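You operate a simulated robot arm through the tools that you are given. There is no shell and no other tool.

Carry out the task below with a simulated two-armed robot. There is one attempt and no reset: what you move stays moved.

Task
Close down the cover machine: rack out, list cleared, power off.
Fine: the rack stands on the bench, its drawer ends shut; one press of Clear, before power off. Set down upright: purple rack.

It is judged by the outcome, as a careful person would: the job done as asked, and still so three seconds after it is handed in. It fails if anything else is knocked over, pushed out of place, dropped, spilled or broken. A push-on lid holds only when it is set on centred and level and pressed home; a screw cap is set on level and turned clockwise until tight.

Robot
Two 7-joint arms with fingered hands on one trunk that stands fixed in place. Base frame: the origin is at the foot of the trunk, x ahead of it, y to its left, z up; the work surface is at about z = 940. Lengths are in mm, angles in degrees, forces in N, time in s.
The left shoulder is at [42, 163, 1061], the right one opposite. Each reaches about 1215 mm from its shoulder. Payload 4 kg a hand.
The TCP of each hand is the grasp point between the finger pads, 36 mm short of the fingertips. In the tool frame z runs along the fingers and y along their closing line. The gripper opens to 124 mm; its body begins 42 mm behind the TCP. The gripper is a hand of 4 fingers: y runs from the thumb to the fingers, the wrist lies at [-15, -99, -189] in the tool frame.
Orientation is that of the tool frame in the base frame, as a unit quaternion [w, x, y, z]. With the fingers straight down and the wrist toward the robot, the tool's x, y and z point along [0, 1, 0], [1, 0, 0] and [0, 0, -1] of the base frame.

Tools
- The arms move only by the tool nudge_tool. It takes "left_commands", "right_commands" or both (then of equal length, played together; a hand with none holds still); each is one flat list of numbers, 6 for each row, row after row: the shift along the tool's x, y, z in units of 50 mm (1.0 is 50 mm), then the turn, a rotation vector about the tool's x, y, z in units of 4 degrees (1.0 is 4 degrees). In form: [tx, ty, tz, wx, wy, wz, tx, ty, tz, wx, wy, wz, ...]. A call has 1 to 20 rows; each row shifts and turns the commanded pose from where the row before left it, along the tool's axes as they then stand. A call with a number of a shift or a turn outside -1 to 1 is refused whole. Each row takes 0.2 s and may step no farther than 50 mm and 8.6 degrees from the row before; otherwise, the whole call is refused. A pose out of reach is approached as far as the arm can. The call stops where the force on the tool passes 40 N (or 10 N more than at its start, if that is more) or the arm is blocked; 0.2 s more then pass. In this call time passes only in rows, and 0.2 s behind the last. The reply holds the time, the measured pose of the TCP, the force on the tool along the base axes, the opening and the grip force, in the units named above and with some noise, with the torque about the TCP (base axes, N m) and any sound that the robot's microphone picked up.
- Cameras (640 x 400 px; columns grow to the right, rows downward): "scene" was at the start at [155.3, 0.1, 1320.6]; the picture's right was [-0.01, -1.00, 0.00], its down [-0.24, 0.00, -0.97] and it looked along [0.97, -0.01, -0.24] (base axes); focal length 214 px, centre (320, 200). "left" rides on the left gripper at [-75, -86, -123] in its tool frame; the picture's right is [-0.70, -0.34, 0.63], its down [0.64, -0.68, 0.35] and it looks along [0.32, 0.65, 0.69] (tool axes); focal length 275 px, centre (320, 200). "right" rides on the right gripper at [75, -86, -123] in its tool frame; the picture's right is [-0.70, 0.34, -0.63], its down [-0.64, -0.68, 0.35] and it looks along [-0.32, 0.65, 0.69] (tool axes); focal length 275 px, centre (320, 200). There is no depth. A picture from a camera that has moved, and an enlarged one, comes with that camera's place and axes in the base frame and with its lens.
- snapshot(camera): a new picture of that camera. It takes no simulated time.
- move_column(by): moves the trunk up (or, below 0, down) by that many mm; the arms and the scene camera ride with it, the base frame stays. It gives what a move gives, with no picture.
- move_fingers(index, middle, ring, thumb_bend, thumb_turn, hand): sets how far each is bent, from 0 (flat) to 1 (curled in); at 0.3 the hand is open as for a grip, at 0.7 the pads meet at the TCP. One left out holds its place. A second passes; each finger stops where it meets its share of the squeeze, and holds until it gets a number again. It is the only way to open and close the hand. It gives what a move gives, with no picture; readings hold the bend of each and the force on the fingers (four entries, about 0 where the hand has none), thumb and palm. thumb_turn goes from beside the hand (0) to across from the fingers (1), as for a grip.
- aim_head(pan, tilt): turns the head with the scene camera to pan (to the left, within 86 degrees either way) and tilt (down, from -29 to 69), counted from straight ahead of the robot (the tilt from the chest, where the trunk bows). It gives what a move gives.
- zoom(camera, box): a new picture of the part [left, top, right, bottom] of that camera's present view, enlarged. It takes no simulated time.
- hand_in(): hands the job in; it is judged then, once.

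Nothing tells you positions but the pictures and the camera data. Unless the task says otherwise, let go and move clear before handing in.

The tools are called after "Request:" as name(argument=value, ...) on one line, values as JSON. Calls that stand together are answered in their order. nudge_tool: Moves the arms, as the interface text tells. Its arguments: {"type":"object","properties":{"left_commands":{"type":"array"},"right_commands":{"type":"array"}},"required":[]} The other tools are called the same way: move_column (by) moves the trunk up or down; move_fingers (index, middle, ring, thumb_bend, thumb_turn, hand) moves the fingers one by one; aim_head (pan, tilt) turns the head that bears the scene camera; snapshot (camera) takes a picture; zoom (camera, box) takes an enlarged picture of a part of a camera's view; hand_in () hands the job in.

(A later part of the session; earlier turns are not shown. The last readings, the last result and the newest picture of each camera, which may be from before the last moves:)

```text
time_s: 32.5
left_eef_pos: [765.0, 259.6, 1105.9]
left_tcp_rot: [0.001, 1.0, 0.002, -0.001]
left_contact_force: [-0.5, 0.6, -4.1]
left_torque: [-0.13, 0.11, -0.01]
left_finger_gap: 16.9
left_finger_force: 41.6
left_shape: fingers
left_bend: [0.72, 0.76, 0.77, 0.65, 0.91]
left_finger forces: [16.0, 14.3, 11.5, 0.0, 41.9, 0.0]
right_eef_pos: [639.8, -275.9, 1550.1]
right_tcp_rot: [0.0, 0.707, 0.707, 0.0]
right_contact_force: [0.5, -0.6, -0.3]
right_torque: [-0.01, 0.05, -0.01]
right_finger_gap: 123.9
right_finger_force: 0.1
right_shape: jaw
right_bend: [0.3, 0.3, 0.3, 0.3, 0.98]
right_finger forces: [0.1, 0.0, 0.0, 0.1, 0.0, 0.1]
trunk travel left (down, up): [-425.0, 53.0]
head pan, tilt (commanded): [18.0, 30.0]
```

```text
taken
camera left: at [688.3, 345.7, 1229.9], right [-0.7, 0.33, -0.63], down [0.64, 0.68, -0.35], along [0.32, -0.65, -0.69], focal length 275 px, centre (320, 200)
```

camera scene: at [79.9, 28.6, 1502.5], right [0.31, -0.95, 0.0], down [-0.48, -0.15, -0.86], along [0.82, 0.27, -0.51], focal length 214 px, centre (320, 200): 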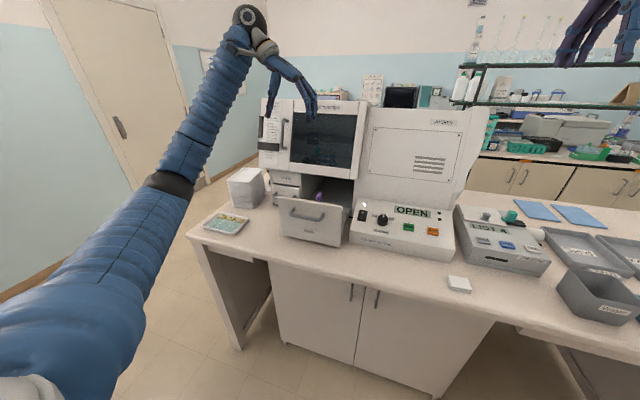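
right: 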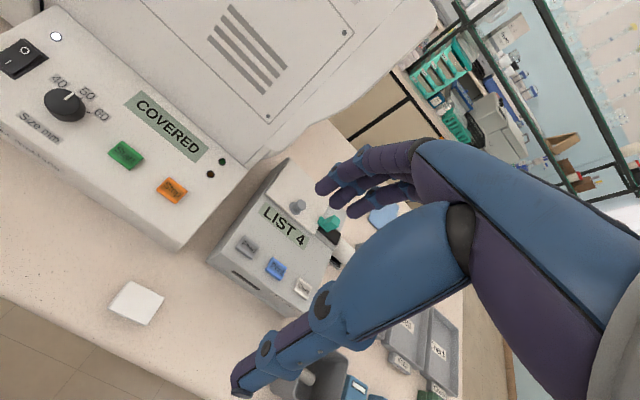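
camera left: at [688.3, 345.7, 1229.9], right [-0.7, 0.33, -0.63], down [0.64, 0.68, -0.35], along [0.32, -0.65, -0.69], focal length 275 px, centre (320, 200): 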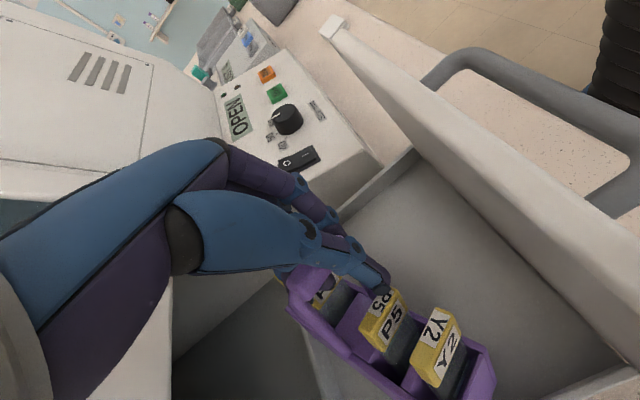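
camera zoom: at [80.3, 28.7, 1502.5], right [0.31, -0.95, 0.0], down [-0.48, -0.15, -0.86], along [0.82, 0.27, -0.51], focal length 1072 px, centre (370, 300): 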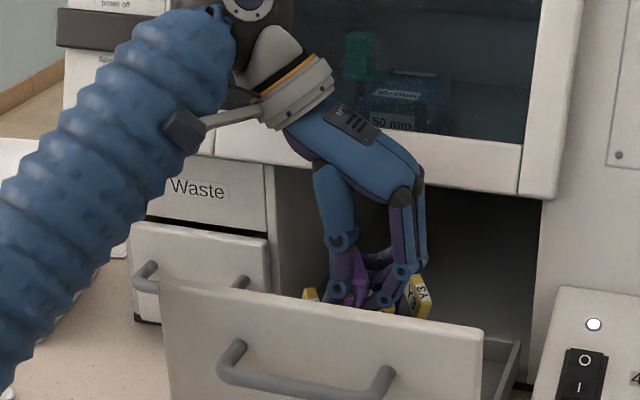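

The rack has yawed about 39° around the grip but is still level and firmly held (about 42 N), standing in the drawer. I'll lift just 10 mm and inspect whether it hangs level.

Request:
nudge_tool(left_commands=[0, 0, -0.1, 0, 0, 0, 0, 0, -0.1, 0, 0, 0])

Request:
snapshot(camera="left")

Request:
zoom(camera="scene", box=[270, 140, 350, 220])

```text
time_s: 33.1
left_eef_pos: [766.0, 260.6, 1116.4]
left_tcp_rot: [0.002, 1.0, 0.002, 0.0]
left_contact_force: [-0.6, -0.3, -4.5]
left_torque: [-0.09, 0.12, -0.02]
left_finger_gap: 17.0
left_finger_force: 42.5
left_shape: fingers
left_bend: [0.72, 0.76, 0.77, 0.65, 0.91]
left_finger forces: [16.0, 14.4, 11.4, 0.1, 42.0, 0.0]
right_eef_pos: [639.3, -275.0, 1549.2]
right_tcp_rot: [0.001, 0.707, 0.707, -0.001]
right_contact_force: [0.6, 1.1, 1.1]
right_torque: [-0.01, 0.01, -0.04]
right_finger_gap: 123.5
right_finger_force: 0.1
right_shape: jaw
right_bend: [0.3, 0.3, 0.3, 0.3, 0.98]
right_finger forces: [0.0, 0.1, 0.0, 0.1, 0.0, 0.1]
trunk travel left (down, up): [-425.0, 53.0]
head pan, tilt (commanded): [18.0, 30.0]
```

```text
taken
camera left: at [689.7, 346.5, 1239.3], right [-0.7, 0.33, -0.63], down [0.64, 0.68, -0.35], along [0.32, -0.65, -0.69], focal length 275 px, centre (320, 200)
```

left: 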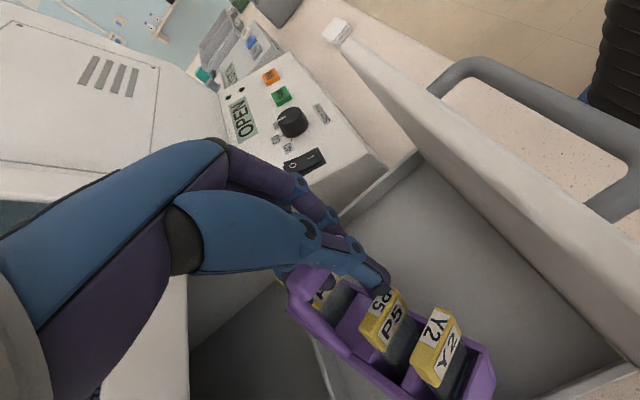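

```text
5.00 times, centred on (310, 180) of scene
camera zoom: at [80.3, 28.7, 1502.5], right [0.31, -0.95, 0.0], down [-0.48, -0.15, -0.86], along [0.82, 0.27, -0.51], focal length 1072 px, centre (370, 300)
```

zoom: 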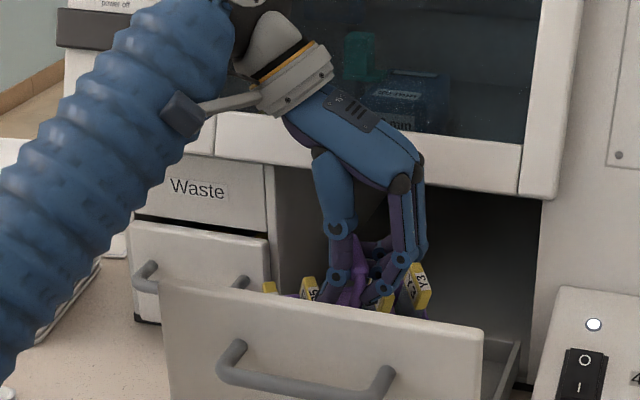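

The rack is held rigidly (weight about 4.5 N) and moves with the hand. I'll lift it straight up clear of the drawer front.

Request:
nudge_tool(left_commands=[0, 0, -0.4, 0, 0, 0, 0, 0, -0.5, 0, 0, 0, 0, 0, -0.5, 0, 0, 0, 0, 0, -0.5, 0, 0, 0, 0, 0, -0.5, 0, 0, 0, 0, 0, -0.5, 0, 0, 0, 0, 0, -0.5, 0, 0, 0, 0, 0, -0.4, 0, 0, 0])

Request:
snapshot(camera="scene")

Request:
snapshot(camera="left")

Request:
zoom(camera="scene", box=[260, 90, 360, 210])

```text
time_s: 34.9
left_eef_pos: [768.3, 259.6, 1305.7]
left_tcp_rot: [0.001, 1.0, 0.001, -0.001]
left_contact_force: [1.0, -0.4, -4.0]
left_torque: [-0.11, 0.12, 0.03]
left_finger_gap: 16.2
left_finger_force: 38.4
left_shape: fingers
left_bend: [0.72, 0.76, 0.78, 0.65, 0.91]
left_finger forces: [14.5, 14.3, 9.5, 0.0, 38.4, 0.0]
right_eef_pos: [640.5, -275.9, 1548.7]
right_tcp_rot: [-0.001, 0.707, 0.707, 0.0]
right_contact_force: [0.8, -0.2, -0.8]
right_torque: [-0.04, 0.0, 0.0]
right_finger_gap: 123.6
right_finger_force: 0.0
right_shape: jaw
right_bend: [0.3, 0.3, 0.3, 0.3, 0.98]
right_finger forces: [0.0, 0.1, 0.0, 0.0, 0.1, 0.0]
trunk travel left (down, up): [-425.0, 53.0]
head pan, tilt (commanded): [18.0, 30.0]
```

```text
taken
camera scene: at [80.8, 28.5, 1502.5], right [0.31, -0.95, 0.0], down [-0.48, -0.15, -0.86], along [0.82, 0.27, -0.51], focal length 214 px, centre (320, 200)
```

scene: 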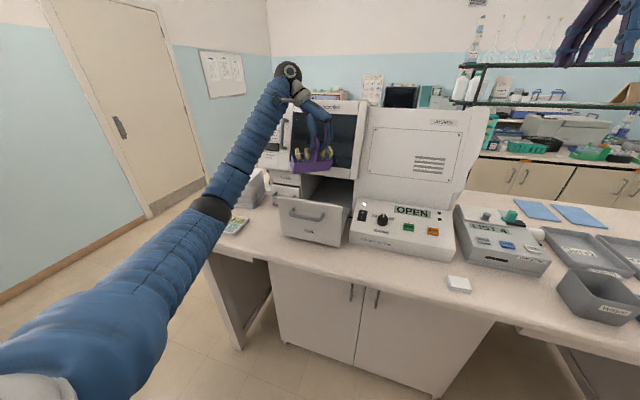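

```text
taken
camera left: at [691.5, 346.2, 1429.2], right [-0.7, 0.33, -0.63], down [0.64, 0.68, -0.35], along [0.32, -0.65, -0.69], focal length 275 px, centre (320, 200)
```

left: 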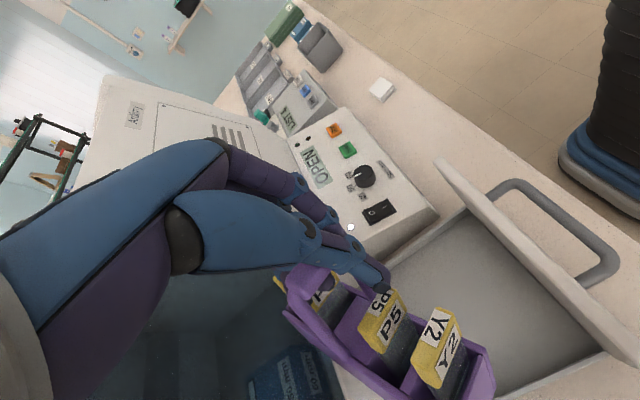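

```text
3.33 times, centred on (310, 150) of scene
camera zoom: at [80.8, 28.5, 1502.5], right [0.31, -0.95, 0.0], down [-0.48, -0.15, -0.86], along [0.82, 0.27, -0.51], focal length 715 px, centre (353, 367)
```

zoom: 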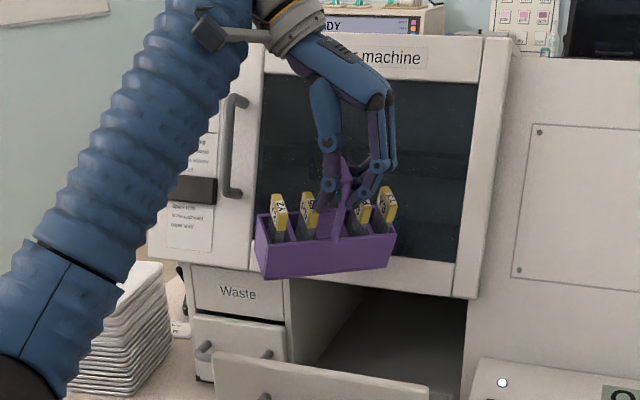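

Request:
zoom(camera="scene", box=[280, 120, 345, 185])

```text
6.15 times, centred on (312, 152) of scene
camera zoom: at [80.8, 28.5, 1502.5], right [0.31, -0.95, 0.0], down [-0.48, -0.15, -0.86], along [0.82, 0.27, -0.51], focal length 1320 px, centre (366, 492)
```

zoom: 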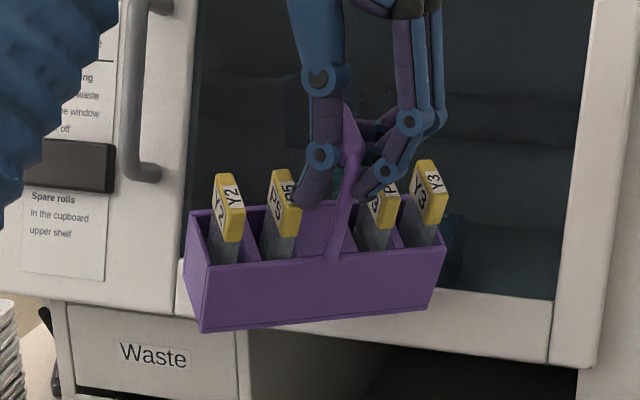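

Request:
zoom(camera="left", box=[270, 240, 510, 400])

```text
2.50 times, centred on (390, 320) of left
camera zoom: at [691.5, 346.2, 1429.2], right [-0.7, 0.33, -0.63], down [0.64, 0.68, -0.35], along [0.32, -0.65, -0.69], focal length 688 px, centre (145, -100)
```

zoom: 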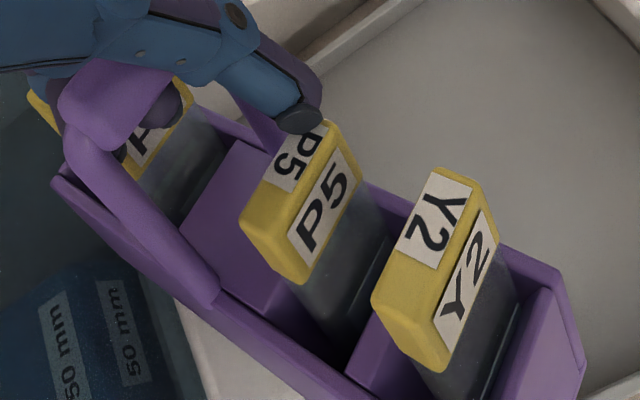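

The rack hangs practically level with all four slides in it, yawed about 33°. I'll carry it back and right, over to the clear bench strip in front of the control panel, turning it straight on the way.

Request:
nudge_tool(left_commands=[-0.75, 0, 0, 0, 0, 0, -0.75, 0, 0, 0, 0, 0, -0.75, 0, 0, 0, 0, 0, -0.75, 0, 0, 0, 0, 0, 0, 0.7, 0, 0, 0, 0, 0, 0.7, 0, 0, 0, 0, 0, 0.7, 0, 0, 0, 0, 0, 0.7, 0, 0, 0, 0, 0, 0.7, 0, 0, 0, 0, 0, 0.7, 0, 0, 0, 0, 0, 0.7, 0, 0, 0, 0, 0, 0.7, 0, 0, 0, 0, 0, 0.7, 0, 0, 0, 0])

Request:
snapshot(camera="scene")

Request:
snapshot(camera="left")

```text
time_s: 37.7
left_eef_pos: [615.8, -56.3, 1304.9]
left_tcp_rot: [0.0, 1.0, 0.002, -0.001]
left_contact_force: [-0.1, -0.6, -3.5]
left_torque: [-0.13, 0.12, -0.03]
left_finger_gap: 16.3
left_finger_force: 38.5
left_shape: fingers
left_bend: [0.72, 0.76, 0.78, 0.65, 0.91]
left_finger forces: [14.5, 14.4, 9.3, 0.1, 39.8, 0.1]
right_eef_pos: [640.2, -276.7, 1549.3]
right_tcp_rot: [-0.001, 0.707, 0.707, 0.001]
right_contact_force: [0.0, -0.2, 0.3]
right_torque: [0.01, 0.08, -0.02]
right_finger_gap: 123.6
right_finger_force: 0.0
right_shape: jaw
right_bend: [0.3, 0.3, 0.3, 0.3, 0.98]
right_finger forces: [0.0, 0.0, 0.0, 0.0, 0.0, 0.0]
trunk travel left (down, up): [-425.0, 53.0]
head pan, tilt (commanded): [18.0, 30.0]
```

```text
taken
camera scene: at [80.5, 26.9, 1502.5], right [0.31, -0.95, 0.0], down [-0.48, -0.15, -0.86], along [0.82, 0.27, -0.51], focal length 214 px, centre (320, 200)
```

scene: 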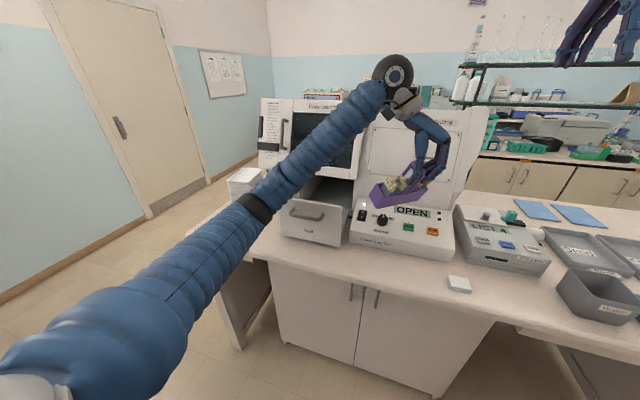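

```text
taken
camera left: at [540.9, 30.0, 1429.6], right [-0.7, 0.33, -0.63], down [0.64, 0.68, -0.35], along [0.32, -0.65, -0.69], focal length 275 px, centre (320, 200)
```

left: 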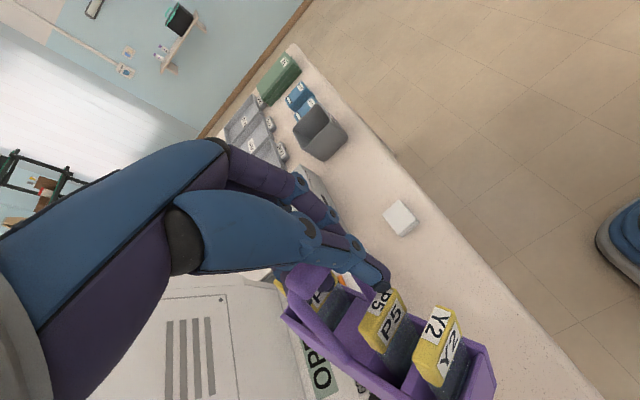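

Held steady. Now I'll turn the hand 32° so the rack's long side runs along the bench, and aim the head at the landing spot.

Request:
nudge_tool(left_commands=[0, 0, 0, 0, 0, 1, 0, 0, 0, 0, 0, 1, 0, 0, 0, 0, 0, 1, 0, 0, 0, 0, 0, 1, 0, 0, 0, 0, 0, 1, 0, 0, 0, 0, 0, 1, 0, 0, 0, 0, 0, 1, 0, 0, 0, 0, 0, 1])

Request:
aim_head(pan=0, tilt=32)

Request:
snapshot(camera="scene")

Request:
snapshot(camera="left")

```text
time_s: 39.5
left_eef_pos: [617.6, -56.5, 1307.1]
left_tcp_rot: [0.0, 0.962, -0.275, -0.001]
left_contact_force: [-0.5, -0.3, -4.7]
left_torque: [-0.04, 0.15, 0.0]
left_finger_gap: 16.3
left_finger_force: 39.4
left_shape: fingers
left_bend: [0.72, 0.76, 0.78, 0.65, 0.91]
left_finger forces: [14.3, 14.3, 9.0, 0.0, 40.2, 0.0]
right_eef_pos: [640.0, -276.1, 1549.5]
right_tcp_rot: [0.001, 0.707, 0.707, 0.0]
right_contact_force: [0.1, -0.2, 0.6]
right_torque: [-0.01, -0.01, -0.01]
right_finger_gap: 123.5
right_finger_force: 0.0
right_shape: jaw
right_bend: [0.3, 0.3, 0.3, 0.3, 0.98]
right_finger forces: [0.1, 0.0, 0.0, 0.0, 0.0, 0.0]
trunk travel left (down, up): [-425.0, 53.0]
head pan, tilt (commanded): [18.0, 30.0]
```

```text
time_s: 40.3
left_eef_pos: [617.4, -55.8, 1307.0]
left_tcp_rot: [0.001, 0.962, -0.274, 0.0]
left_contact_force: [0.1, 0.8, -4.0]
left_torque: [-0.07, 0.14, -0.03]
left_finger_gap: 16.2
left_finger_force: 39.3
left_shape: fingers
left_bend: [0.72, 0.76, 0.78, 0.65, 0.91]
left_finger forces: [14.4, 14.4, 9.0, 0.1, 40.4, 0.0]
right_eef_pos: [640.2, -275.9, 1549.5]
right_tcp_rot: [0.0, 0.707, 0.707, -0.001]
right_contact_force: [1.1, 0.2, 0.9]
right_torque: [-0.02, 0.0, 0.0]
right_finger_gap: 123.6
right_finger_force: 0.1
right_shape: jaw
right_bend: [0.3, 0.3, 0.3, 0.3, 0.98]
right_finger forces: [0.0, 0.0, 0.1, 0.0, 0.0, 0.1]
trunk travel left (down, up): [-425.0, 53.0]
head pan, tilt (commanded): [0.0, 32.0]
```

```text
taken
camera scene: at [83.8, 0.6, 1499.3], right [0.0, -1.0, 0.0], down [-0.54, 0.0, -0.84], along [0.84, 0.0, -0.54], focal length 214 px, centre (320, 200)
```

scene: 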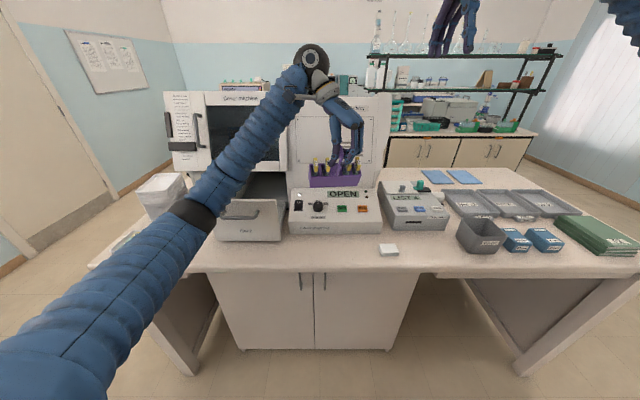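

```text
taken
camera left: at [598.6, 57.3, 1430.1], right [-0.42, 0.65, -0.63], down [0.91, 0.24, -0.35], along [-0.08, -0.72, -0.69], focal length 275 px, centre (320, 200)
```

left: 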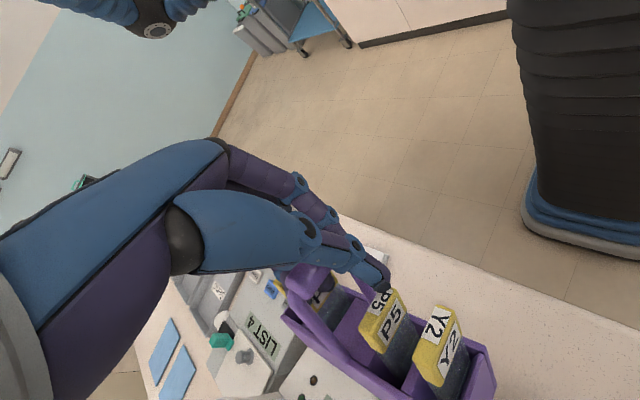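

Request:
zoom(camera="scene", box=[280, 90, 400, 210])

```text
3.33 times, centred on (340, 150) of scene
camera zoom: at [83.8, 0.6, 1499.3], right [0.0, -1.0, 0.0], down [-0.54, 0.0, -0.84], along [0.84, 0.0, -0.54], focal length 715 px, centre (253, 367)
```

zoom: 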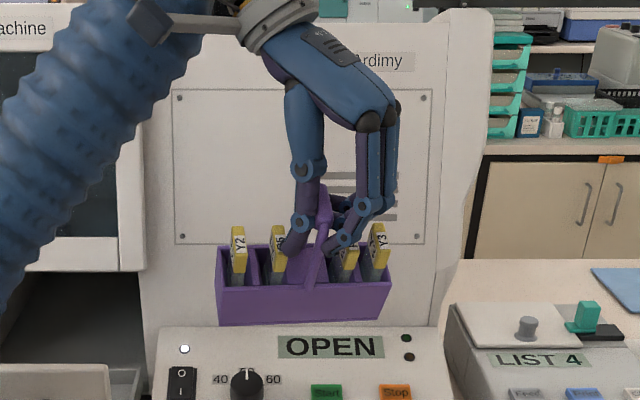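

The rack hangs level, spanning y≈-110 to 30 at x≈630–680, with bottom at z≈1192, over the clear strip. Lowering most of the way now.

Request:
nudge_tool(left_commands=[0, 0, 0.6, 0, 0, 0, 0, 0, 0.6, 0, 0, 0, 0, 0, 0.6, 0, 0, 0, 0, 0, 0.6, 0, 0, 0, 0, 0, 0.6, 0, 0, 0, 0, 0, 0.6, 0, 0, 0, 0, 0, 0.6, 0, 0, 0])

Request:
snapshot(camera="scene")

Request:
zoom(camera="scene", box=[270, 150, 400, 280])

```text
time_s: 41.9
left_eef_pos: [617.6, -55.4, 1096.7]
left_tcp_rot: [0.001, 0.962, -0.274, 0.0]
left_contact_force: [0.7, 0.5, -4.1]
left_torque: [-0.06, 0.14, 0.01]
left_finger_gap: 16.1
left_finger_force: 39.1
left_shape: fingers
left_bend: [0.72, 0.76, 0.78, 0.65, 0.91]
left_finger forces: [14.1, 14.4, 8.8, 0.0, 40.4, 0.1]
right_eef_pos: [638.6, -274.5, 1549.5]
right_tcp_rot: [-0.001, 0.707, 0.707, 0.0]
right_contact_force: [0.6, 0.8, 0.6]
right_torque: [0.0, 0.0, 0.0]
right_finger_gap: 123.8
right_finger_force: 0.0
right_shape: jaw
right_bend: [0.3, 0.3, 0.3, 0.3, 0.98]
right_finger forces: [0.1, 0.0, 0.1, 0.1, 0.1, 0.1]
trunk travel left (down, up): [-425.0, 53.0]
head pan, tilt (commanded): [0.0, 32.0]
```

```text
taken
camera scene: at [84.1, 0.8, 1499.2], right [0.0, -1.0, 0.0], down [-0.54, 0.0, -0.84], along [0.84, 0.0, -0.54], focal length 214 px, centre (320, 200)
```

scene: 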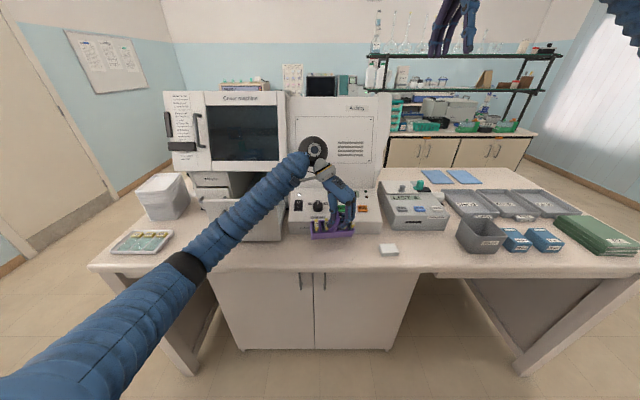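

```text
3.08 times, centred on (335, 215) of scene
camera zoom: at [84.1, 0.8, 1499.2], right [0.0, -1.0, 0.0], down [-0.54, 0.0, -0.84], along [0.84, 0.0, -0.54], focal length 660 px, centre (274, 154)
```

zoom: 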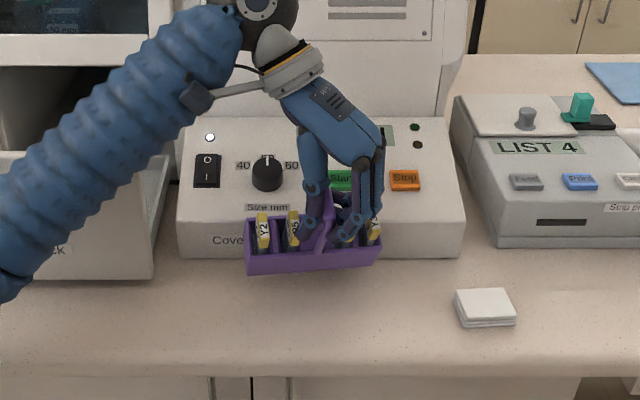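

Rack bottom is now roughly 45–60 mm above the bench. Lowering in small steps, watching the force for touchdown.

Request:
nudge_tool(left_commands=[0, 0, 0.25, 0, 0, 0, 0, 0, 0.25, 0, 0, 0])

Request:
zoom(camera="scene", box=[270, 180, 400, 280])

```text
time_s: 42.5
left_eef_pos: [617.2, -55.7, 1072.3]
left_tcp_rot: [0.001, 0.962, -0.274, -0.001]
left_contact_force: [0.4, 0.4, -3.9]
left_torque: [-0.01, 0.2, -0.05]
left_finger_gap: 16.1
left_finger_force: 38.7
left_shape: fingers
left_bend: [0.72, 0.76, 0.78, 0.65, 0.91]
left_finger forces: [13.9, 14.6, 8.9, 0.1, 40.5, 0.0]
right_eef_pos: [639.3, -274.8, 1548.8]
right_tcp_rot: [0.0, 0.708, 0.706, 0.0]
right_contact_force: [0.0, -0.2, -0.2]
right_torque: [-0.01, 0.01, 0.0]
right_finger_gap: 123.6
right_finger_force: 0.2
right_shape: jaw
right_bend: [0.3, 0.3, 0.3, 0.3, 0.98]
right_finger forces: [0.1, 0.1, 0.0, 0.0, 0.0, 0.0]
trunk travel left (down, up): [-425.0, 53.0]
head pan, tilt (commanded): [0.0, 32.0]
```

```text
4.00 times, centred on (335, 230) of scene
camera zoom: at [83.9, 0.5, 1499.3], right [0.0, -1.0, 0.0], down [-0.54, 0.0, -0.84], along [0.84, 0.0, -0.54], focal length 858 px, centre (260, 80)
```

zoom: 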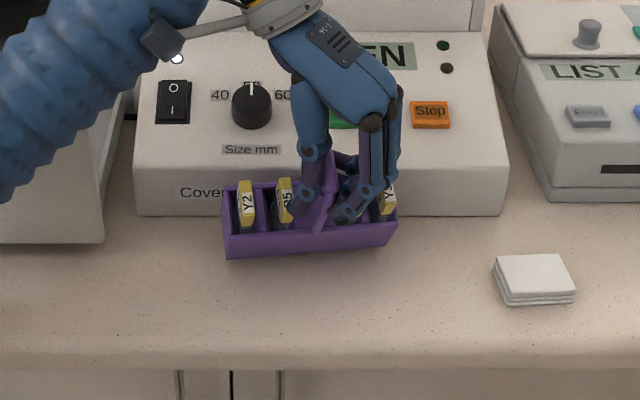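

Request:
nudge_tool(left_commands=[0, 0, 0.1, 0, 0, 0, 0, 0, 0.1, 0, 0, 0, 0, 0, 0.1, 0, 0, 0])

Request:
zoom(camera="scene", box=[290, 200, 390, 270])

```text
time_s: 43.3
left_eef_pos: [613.3, -56.0, 1061.1]
left_tcp_rot: [0.001, 0.962, -0.275, 0.003]
left_contact_force: [-18.2, 5.1, 35.8]
left_torque: [0.42, 0.33, -0.13]
left_finger_gap: 15.8
left_finger_force: 43.7
left_shape: fingers
left_bend: [0.72, 0.77, 0.79, 0.66, 0.89]
left_finger forces: [13.3, 6.0, 7.8, 0.0, 60.4, 0.0]
right_eef_pos: [633.9, -277.0, 1552.5]
right_tcp_rot: [0.001, 0.707, 0.707, 0.001]
right_contact_force: [0.8, 0.0, 0.6]
right_torque: [0.01, -0.02, -0.04]
right_finger_gap: 124.0
right_finger_force: 0.1
right_shape: jaw
right_bend: [0.3, 0.3, 0.3, 0.3, 0.98]
right_finger forces: [0.0, 0.1, 0.0, 0.0, 0.0, 0.1]
trunk travel left (down, up): [-425.0, 53.0]
head pan, tilt (commanded): [0.0, 32.0]
```

```text
5.71 times, centred on (340, 235) of scene
camera zoom: at [79.0, 1.0, 1500.0], right [0.0, -1.0, 0.0], down [-0.53, 0.0, -0.85], along [0.85, 0.0, -0.53], focal length 1226 px, centre (206, 0)
```

zoom: 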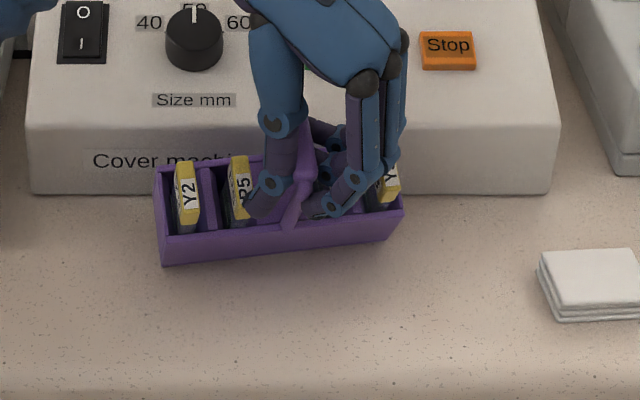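

Touchdown: the bench pushes back about 36 N. I'll ease off a couple of millimetres and check it sits flat before letting go.

Request:
nudge_tool(left_commands=[0, 0, -0.04, 0, 0, 0])

Request:
zoom(camera="scene", box=[290, 200, 390, 270])

Request:
snapshot(camera="left")

```text
time_s: 43.7
left_eef_pos: [613.6, -56.9, 1060.4]
left_tcp_rot: [0.002, 0.962, -0.274, 0.002]
left_contact_force: [-19.5, 4.5, 34.7]
left_torque: [0.34, 0.41, -0.13]
left_finger_gap: 16.1
left_finger_force: 43.8
left_shape: fingers
left_bend: [0.72, 0.77, 0.79, 0.66, 0.89]
left_finger forces: [14.0, 6.1, 8.2, 0.0, 60.1, 0.0]
right_eef_pos: [635.2, -275.0, 1551.5]
right_tcp_rot: [0.001, 0.707, 0.707, 0.001]
right_contact_force: [0.6, -0.1, -0.3]
right_torque: [0.02, -0.01, 0.01]
right_finger_gap: 123.5
right_finger_force: 0.0
right_shape: jaw
right_bend: [0.3, 0.3, 0.3, 0.3, 0.98]
right_finger forces: [0.0, 0.1, 0.0, 0.1, 0.1, 0.0]
trunk travel left (down, up): [-425.0, 53.0]
head pan, tilt (commanded): [0.0, 32.0]
```

```text
5.71 times, centred on (340, 235) of scene
camera zoom: at [79.3, 1.0, 1499.7], right [0.0, -1.0, 0.0], down [-0.53, 0.0, -0.85], along [0.85, 0.0, -0.53], focal length 1226 px, centre (206, 0)
```

zoom: 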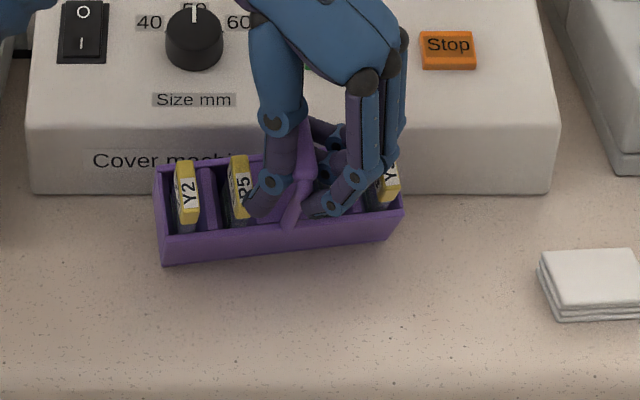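

```text
taken
camera left: at [594.2, 56.9, 1184.2], right [-0.41, 0.65, -0.64], down [0.91, 0.24, -0.34], along [-0.07, -0.72, -0.69], focal length 275 px, centre (320, 200)
```

left: 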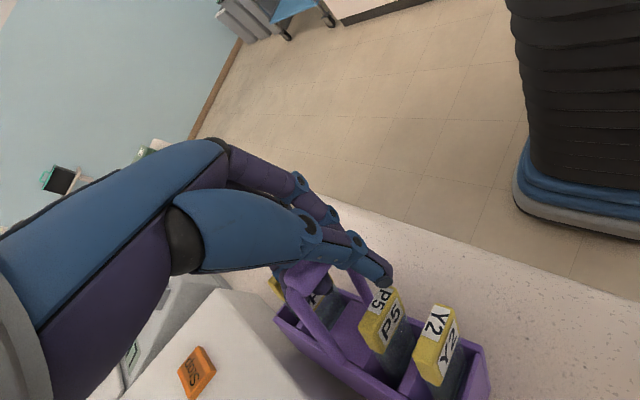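

The rack seems to be touching the front of the control panel with its back edge (19 N sideways), so I'll lift it again, bring it 35 mm nearer to me and straighten it by 8°.

Request:
nudge_tool(left_commands=[0, 0, -0.2, 0, 0, 0, 0, 0, -0.4, 0, 0, 0, 0, 0, -0.4, 0, 0, 0])

Request:
zoom(camera="scene", box=[280, 180, 400, 270])

Request:
snapshot(camera="left")

```text
time_s: 44.5
left_eef_pos: [618.9, -55.8, 1108.4]
left_tcp_rot: [0.0, 0.962, -0.274, -0.001]
left_contact_force: [0.2, -0.4, -3.0]
left_torque: [-0.05, 0.15, -0.01]
left_finger_gap: 14.5
left_finger_force: 35.9
left_shape: fingers
left_bend: [0.72, 0.77, 0.79, 0.66, 0.9]
left_finger forces: [11.8, 17.6, 5.1, 0.0, 37.9, 0.1]
right_eef_pos: [639.0, -276.1, 1548.8]
right_tcp_rot: [0.0, 0.707, 0.708, 0.0]
right_contact_force: [0.1, -1.0, 0.1]
right_torque: [0.03, 0.01, 0.01]
right_finger_gap: 123.7
right_finger_force: 0.1
right_shape: jaw
right_bend: [0.3, 0.3, 0.3, 0.3, 0.98]
right_finger forces: [0.0, 0.0, 0.0, 0.1, 0.0, 0.0]
trunk travel left (down, up): [-425.0, 53.0]
head pan, tilt (commanded): [0.0, 32.0]
```

```text
4.44 times, centred on (340, 225) of scene
camera zoom: at [83.8, 0.2, 1499.3], right [0.0, -1.0, 0.0], down [-0.54, 0.0, -0.84], along [0.84, 0.0, -0.54], focal length 953 px, centre (231, 89)
```

zoom: 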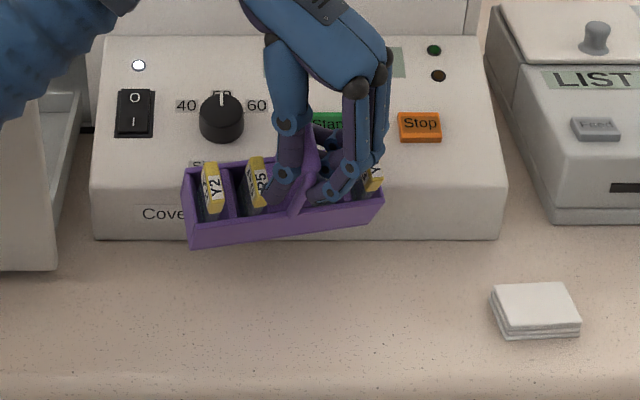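

```text
taken
camera left: at [598.3, 57.6, 1232.0], right [-0.42, 0.65, -0.63], down [0.91, 0.24, -0.35], along [-0.08, -0.72, -0.69], focal length 275 px, centre (320, 200)
```

left: 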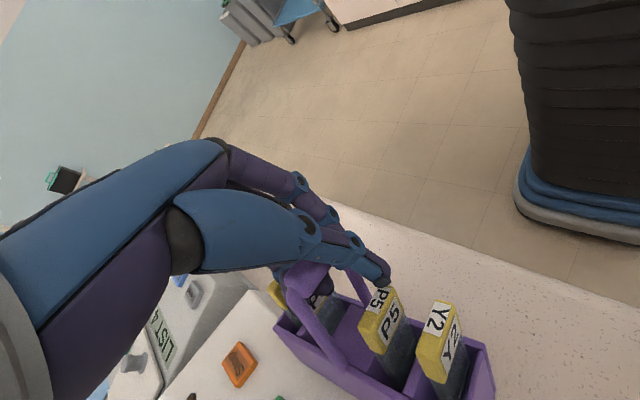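

Request:
nudge_tool(left_commands=[-0.38, 0.24, 0, 0, 0, 0, -0.38, 0.24, 0, 0, 0, 0, 0, 0, 0, 0, 0, 1, 0, 0, 0, 0, 0, 1])

Request:
zoom(camera="scene", box=[280, 180, 400, 270])

Request:
zoom(camera="left", box=[250, 200, 530, 400])

```text
time_s: 45.5
left_eef_pos: [572.2, -55.1, 1110.1]
left_tcp_rot: [0.001, 0.94, -0.341, -0.001]
left_contact_force: [0.1, -0.6, -3.7]
left_torque: [-0.05, 0.12, -0.02]
left_finger_gap: 13.3
left_finger_force: 33.0
left_shape: fingers
left_bend: [0.72, 0.77, 0.79, 0.67, 0.9]
left_finger forces: [11.5, 18.4, 4.0, 0.0, 31.5, 0.0]
right_eef_pos: [639.8, -275.6, 1549.9]
right_tcp_rot: [0.0, 0.707, 0.708, 0.0]
right_contact_force: [0.1, -0.5, -0.4]
right_torque: [0.01, 0.01, 0.02]
right_finger_gap: 123.8
right_finger_force: 0.1
right_shape: jaw
right_bend: [0.3, 0.3, 0.3, 0.3, 0.98]
right_finger forces: [0.1, 0.0, 0.1, 0.1, 0.1, 0.0]
trunk travel left (down, up): [-425.0, 53.0]
head pan, tilt (commanded): [0.0, 32.0]
```

```text
4.44 times, centred on (340, 225) of scene
camera zoom: at [83.5, 0.4, 1499.3], right [0.0, -1.0, 0.0], down [-0.54, 0.0, -0.84], along [0.84, 0.0, -0.54], focal length 953 px, centre (231, 89)
```

zoom: 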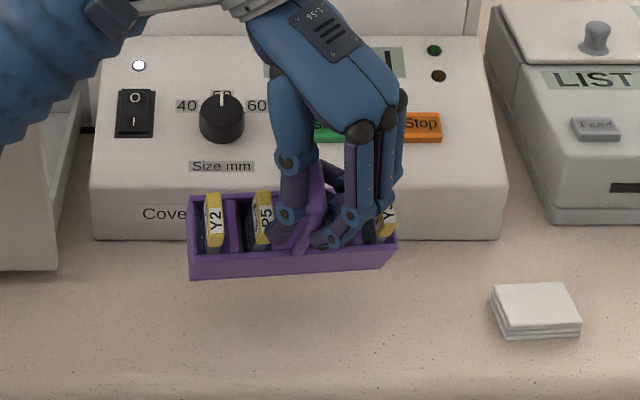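

```text
2.00 times, centred on (390, 300) of left
camera zoom: at [568.3, 58.7, 1232.5], right [-0.32, 0.7, -0.63], down [0.93, 0.11, -0.35], along [-0.17, -0.7, -0.69], focal length 551 px, centre (180, 0)
```

zoom: 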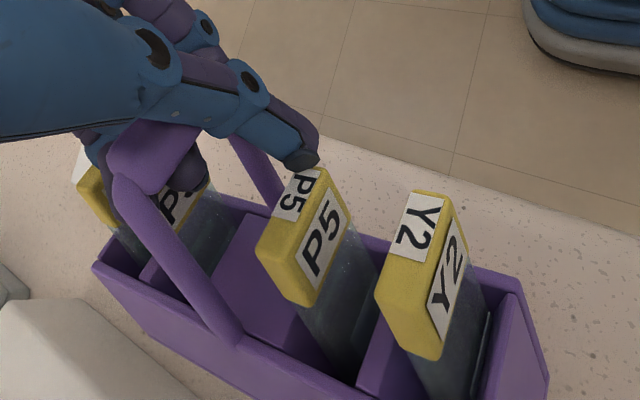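

Now the rack is clear of the panel (front edge x≈620, back ≈690). Lowering again with small steps.

Request:
nudge_tool(left_commands=[0, 0, 0.3, 0, 0, 0, 0, 0, 0.3, 0, 0, 0, 0, 0, 0.1, 0, 0, 0])

Request:
zoom(camera="scene", box=[290, 200, 390, 270])

```text
time_s: 46.3
left_eef_pos: [572.0, -55.9, 1074.5]
left_tcp_rot: [0.001, 0.94, -0.341, 0.0]
left_contact_force: [-0.8, 0.3, -4.0]
left_torque: [-0.09, 0.19, -0.03]
left_finger_gap: 12.5
left_finger_force: 32.3
left_shape: fingers
left_bend: [0.72, 0.77, 0.79, 0.67, 0.9]
left_finger forces: [11.4, 18.6, 3.7, 0.1, 30.6, 0.0]
right_eef_pos: [641.5, -276.0, 1549.6]
right_tcp_rot: [0.0, 0.707, 0.707, 0.0]
right_contact_force: [-0.3, -0.1, 0.9]
right_torque: [0.0, 0.02, 0.01]
right_finger_gap: 123.8
right_finger_force: 0.0
right_shape: jaw
right_bend: [0.3, 0.3, 0.3, 0.3, 0.98]
right_finger forces: [0.0, 0.0, 0.0, 0.0, 0.1, 0.1]
trunk travel left (down, up): [-425.0, 53.0]
head pan, tilt (commanded): [0.0, 32.0]
```

```text
5.71 times, centred on (340, 235) of scene
camera zoom: at [83.8, 0.4, 1499.3], right [0.0, -1.0, 0.0], down [-0.54, 0.0, -0.84], along [0.84, 0.0, -0.54], focal length 1226 px, centre (206, 0)
```

zoom: 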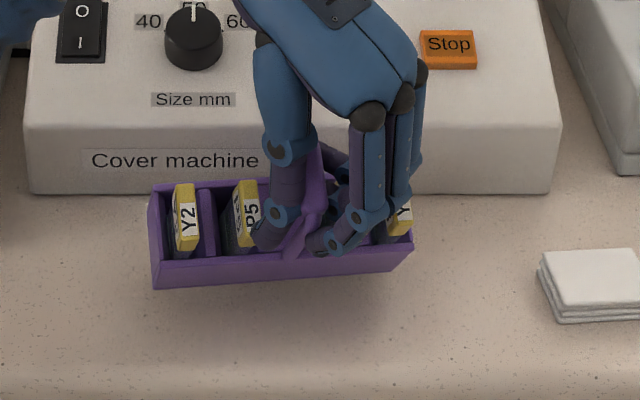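

Its shadow shows only a small gap left. Stepping down 3 mm at a time.

Request:
nudge_tool(left_commands=[0, 0, 0.06, 0, 0, 0, 0, 0, 0.06, 0, 0, 0])

```text
time_s: 46.9
left_eef_pos: [571.6, -57.7, 1067.6]
left_tcp_rot: [0.001, 0.94, -0.34, -0.001]
left_contact_force: [0.8, -0.3, -3.7]
left_torque: [-0.08, 0.19, 0.03]
left_finger_gap: 12.5
left_finger_force: 32.3
left_shape: fingers
left_bend: [0.72, 0.77, 0.79, 0.67, 0.9]
left_finger forces: [11.4, 18.5, 3.7, 0.0, 30.7, 0.0]
right_eef_pos: [639.3, -275.1, 1549.2]
right_tcp_rot: [0.0, 0.707, 0.707, 0.0]
right_contact_force: [0.2, 0.3, 0.1]
right_torque: [0.01, 0.0, -0.02]
right_finger_gap: 123.4
right_finger_force: 0.1
right_shape: jaw
right_bend: [0.3, 0.3, 0.3, 0.3, 0.98]
right_finger forces: [0.0, 0.0, 0.0, 0.0, 0.0, 0.0]
trunk travel left (down, up): [-425.0, 53.0]
head pan, tilt (commanded): [0.0, 32.0]
```

Request:
nudge_tool(left_commands=[0, 0, 0.05, 0, 0, 0])

```text
time_s: 47.3
left_eef_pos: [572.6, -56.7, 1065.0]
left_tcp_rot: [0.001, 0.94, -0.34, 0.0]
left_contact_force: [-1.3, 0.6, -4.1]
left_torque: [-0.05, 0.21, -0.01]
left_finger_gap: 12.7
left_finger_force: 32.6
left_shape: fingers
left_bend: [0.72, 0.77, 0.79, 0.67, 0.9]
left_finger forces: [11.4, 18.5, 3.6, 0.0, 30.7, 0.0]
right_eef_pos: [639.5, -275.7, 1548.7]
right_tcp_rot: [0.0, 0.707, 0.707, 0.0]
right_contact_force: [0.5, 0.3, -0.1]
right_torque: [0.01, -0.01, 0.0]
right_finger_gap: 123.5
right_finger_force: 0.1
right_shape: jaw
right_bend: [0.3, 0.3, 0.3, 0.3, 0.98]
right_finger forces: [0.1, 0.0, 0.1, 0.0, 0.1, 0.0]
trunk travel left (down, up): [-425.0, 53.0]
head pan, tilt (commanded): [0.0, 32.0]
```

Request:
nudge_tool(left_commands=[0, 0, 0.05, 0, 0, 0])

Request:
zoom(camera="scene", box=[290, 200, 390, 270])

```text
time_s: 47.7
left_eef_pos: [570.7, -56.5, 1063.7]
left_tcp_rot: [0.0, 0.94, -0.34, -0.001]
left_contact_force: [-1.3, -0.4, -2.5]
left_torque: [-0.06, 0.14, -0.01]
left_finger_gap: 12.4
left_finger_force: 32.1
left_shape: fingers
left_bend: [0.72, 0.77, 0.79, 0.67, 0.9]
left_finger forces: [11.2, 18.0, 3.5, 0.0, 31.2, 0.0]
right_eef_pos: [640.2, -274.7, 1548.5]
right_tcp_rot: [0.0, 0.707, 0.707, 0.0]
right_contact_force: [0.2, 0.0, -0.1]
right_torque: [-0.01, -0.01, -0.02]
right_finger_gap: 123.9
right_finger_force: 0.1
right_shape: jaw
right_bend: [0.3, 0.3, 0.3, 0.3, 0.98]
right_finger forces: [0.1, 0.0, 0.0, 0.0, 0.1, 0.0]
trunk travel left (down, up): [-425.0, 53.0]
head pan, tilt (commanded): [0.0, 32.0]
```

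```text
5.71 times, centred on (340, 235) of scene
camera zoom: at [83.7, 0.6, 1499.3], right [0.0, -1.0, 0.0], down [-0.54, 0.0, -0.84], along [0.84, 0.0, -0.54], focal length 1226 px, centre (206, 0)
```

zoom: 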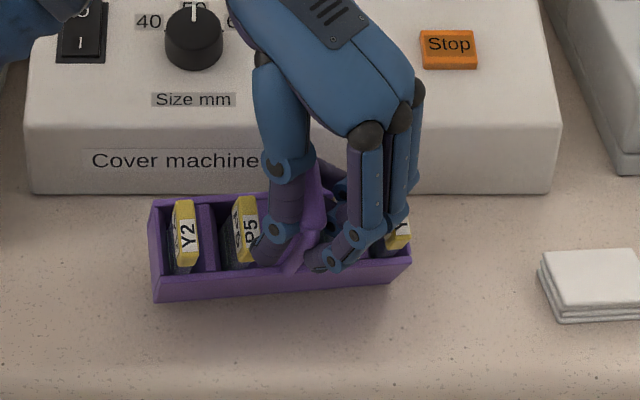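

Request:
nudge_tool(left_commands=[0, 0, 0.05, 0, 0, 0])

Request:
zoom(camera="left", box=[250, 200, 530, 400])

```text
time_s: 48.1
left_eef_pos: [570.6, -56.3, 1061.1]
left_tcp_rot: [0.001, 0.94, -0.34, 0.0]
left_contact_force: [-0.6, 0.4, -1.6]
left_torque: [-0.18, 0.12, -0.05]
left_finger_gap: 12.2
left_finger_force: 32.4
left_shape: fingers
left_bend: [0.72, 0.77, 0.79, 0.67, 0.9]
left_finger forces: [10.5, 17.8, 3.3, 0.1, 32.1, 0.1]
right_eef_pos: [639.0, -276.0, 1550.7]
right_tcp_rot: [0.0, 0.707, 0.707, 0.0]
right_contact_force: [-1.2, 0.7, 0.2]
right_torque: [0.02, 0.0, 0.0]
right_finger_gap: 123.7
right_finger_force: 0.1
right_shape: jaw
right_bend: [0.3, 0.3, 0.3, 0.3, 0.98]
right_finger forces: [0.1, 0.0, 0.1, 0.1, 0.0, 0.0]
trunk travel left (down, up): [-425.0, 53.0]
head pan, tilt (commanded): [0.0, 32.0]
```

```text
2.00 times, centred on (390, 300) of left
camera zoom: at [568.3, 58.4, 1183.7], right [-0.32, 0.7, -0.63], down [0.93, 0.11, -0.35], along [-0.17, -0.7, -0.69], focal length 551 px, centre (180, 0)
```

zoom: 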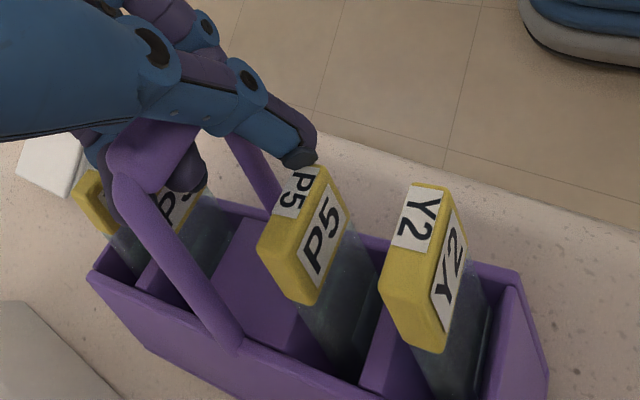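

One end is touching lightly. A few more small steps to seat it flat.

Request:
nudge_tool(left_commands=[0, 0, 0.05, 0, 0, 0, 0, 0, 0.05, 0, 0, 0])

Request:
zoom(camera="scene", box=[290, 200, 390, 270])

```text
time_s: 48.7
left_eef_pos: [572.3, -56.5, 1055.4]
left_tcp_rot: [0.001, 0.94, -0.34, -0.001]
left_contact_force: [-3.1, -0.3, 3.0]
left_torque: [-0.28, 0.03, -0.09]
left_finger_gap: 10.7
left_finger_force: 28.6
left_shape: fingers
left_bend: [0.72, 0.78, 0.8, 0.67, 0.9]
left_finger forces: [9.2, 16.9, 3.3, 0.0, 26.9, 0.0]
right_eef_pos: [638.4, -275.8, 1549.1]
right_tcp_rot: [0.0, 0.707, 0.707, 0.0]
right_contact_force: [-0.2, 0.6, -0.2]
right_torque: [-0.03, -0.01, 0.02]
right_finger_gap: 123.9
right_finger_force: 0.0
right_shape: jaw
right_bend: [0.3, 0.3, 0.3, 0.3, 0.98]
right_finger forces: [0.0, 0.1, 0.0, 0.0, 0.1, 0.0]
trunk travel left (down, up): [-425.0, 53.0]
head pan, tilt (commanded): [0.0, 32.0]
```

```text
5.71 times, centred on (340, 235) of scene
camera zoom: at [83.0, 0.5, 1499.4], right [0.0, -1.0, 0.0], down [-0.54, 0.0, -0.84], along [0.84, 0.0, -0.54], focal length 1226 px, centre (206, 0)
```

zoom: 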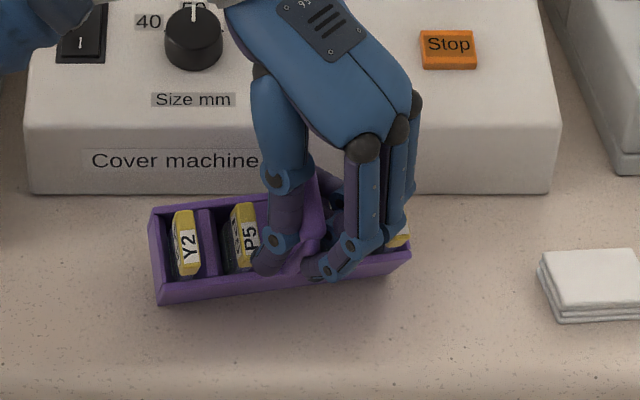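

Request:
zoom(camera="scene", box=[305, 225, 375, 265])

Request:
snapshot(camera="left")

```text
9.14 times, centred on (340, 245) of scene
camera zoom: at [83.0, 0.5, 1499.4], right [0.0, -1.0, 0.0], down [-0.54, 0.0, -0.84], along [0.84, 0.0, -0.54], focal length 1961 px, centre (137, -211)
```

zoom: 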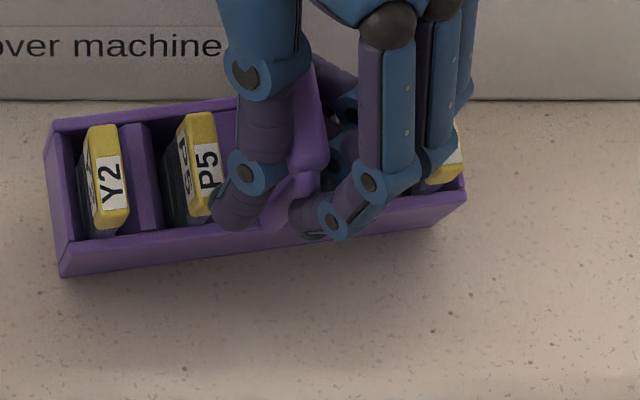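

```text
taken
camera left: at [568.3, 58.6, 1178.7], right [-0.32, 0.7, -0.63], down [0.93, 0.11, -0.35], along [-0.17, -0.7, -0.69], focal length 275 px, centre (320, 200)
```

left: 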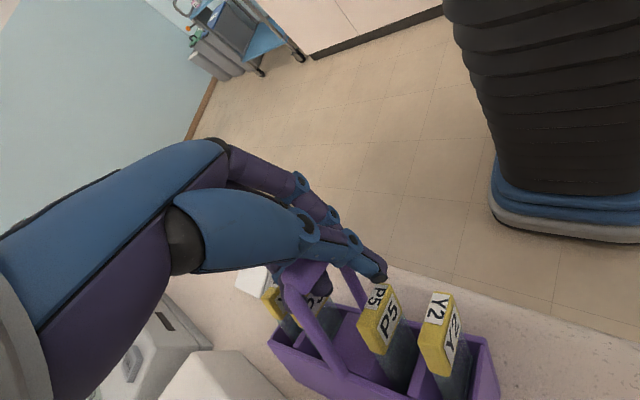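

The rack's right end is still raised (tilted about 8°), left end touching. I'll lift slightly and roll the hand 8° to bring the rack level before setting it down.

Request:
nudge_tool(left_commands=[0, 0, -0.16, 0, 0, 0, 0, 0, 0, 0.54, -0.46, 0, 0, 0, 0, 0.54, -0.46, 0, 0, 0, 0, 0.54, -0.46, 0])

Request:
zoom(camera="scene", box=[295, 205, 385, 265])

Request:
zoom(camera="left", box=[250, 200, 530, 400])

```text
time_s: 49.7
left_eef_pos: [573.0, -57.1, 1063.4]
left_tcp_rot: [-0.069, 0.938, -0.339, -0.027]
left_contact_force: [0.8, -0.5, -1.5]
left_torque: [-0.24, 0.06, -0.03]
left_finger_gap: 8.6
left_finger_force: 27.7
left_shape: fingers
left_bend: [0.72, 0.77, 0.8, 0.68, 0.91]
left_finger forces: [9.5, 19.6, 1.2, 0.1, 25.1, 0.0]
right_eef_pos: [639.8, -275.8, 1550.0]
right_tcp_rot: [0.0, 0.707, 0.707, 0.0]
right_contact_force: [0.3, -0.3, 0.0]
right_torque: [0.0, 0.03, 0.01]
right_finger_gap: 123.8
right_finger_force: 0.0
right_shape: jaw
right_bend: [0.3, 0.3, 0.3, 0.3, 0.98]
right_finger forces: [0.0, 0.2, 0.0, 0.0, 0.1, 0.0]
trunk travel left (down, up): [-425.0, 53.0]
head pan, tilt (commanded): [0.0, 32.0]
```

```text
6.67 times, centred on (340, 235) of scene
camera zoom: at [83.5, 0.2, 1499.3], right [0.0, -1.0, 0.0], down [-0.54, 0.0, -0.84], along [0.84, 0.0, -0.54], focal length 1430 px, centre (187, -33)
```

zoom: 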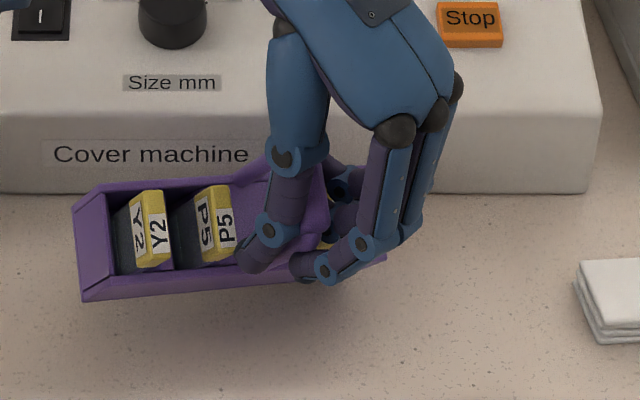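

```text
2.00 times, centred on (390, 300) of left
camera zoom: at [569.0, 38.9, 1202.0], right [-0.32, 0.79, -0.52], down [0.93, 0.16, -0.33], along [-0.18, -0.59, -0.79], focal length 551 px, centre (180, 0)
```

zoom: 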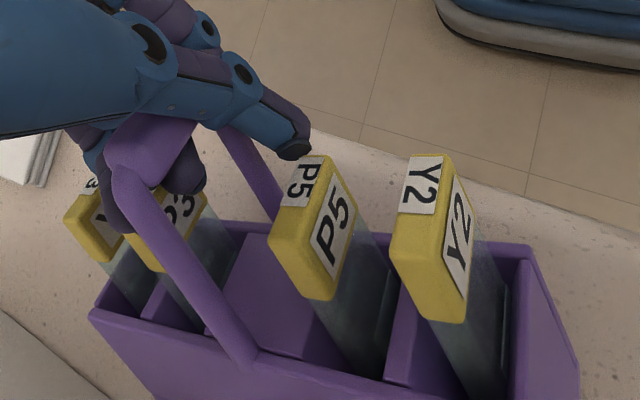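

Request:
zoom(camera="scene", box=[300, 220, 370, 260])

Request:
snapshot(camera="left")

```text
9.14 times, centred on (335, 240) of scene
camera zoom: at [83.5, 0.2, 1499.3], right [0.0, -1.0, 0.0], down [-0.54, 0.0, -0.84], along [0.84, 0.0, -0.54], focal length 1961 px, centre (183, -166)
```

zoom: 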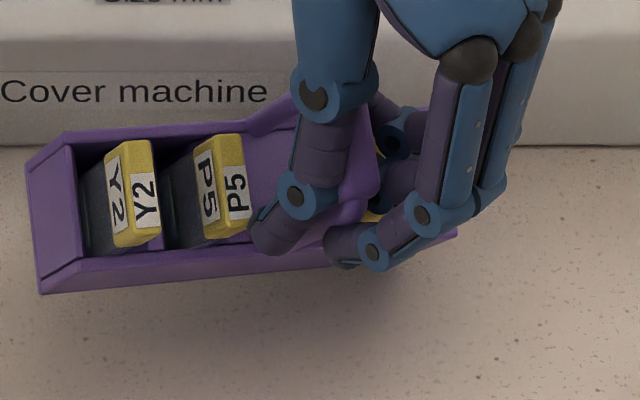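

```text
taken
camera left: at [569.0, 38.9, 1202.0], right [-0.32, 0.79, -0.52], down [0.93, 0.16, -0.33], along [-0.18, -0.59, -0.79], focal length 275 px, centre (320, 200)
```

left: 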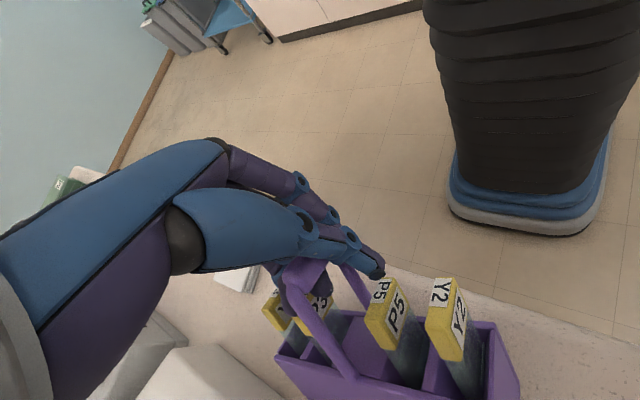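

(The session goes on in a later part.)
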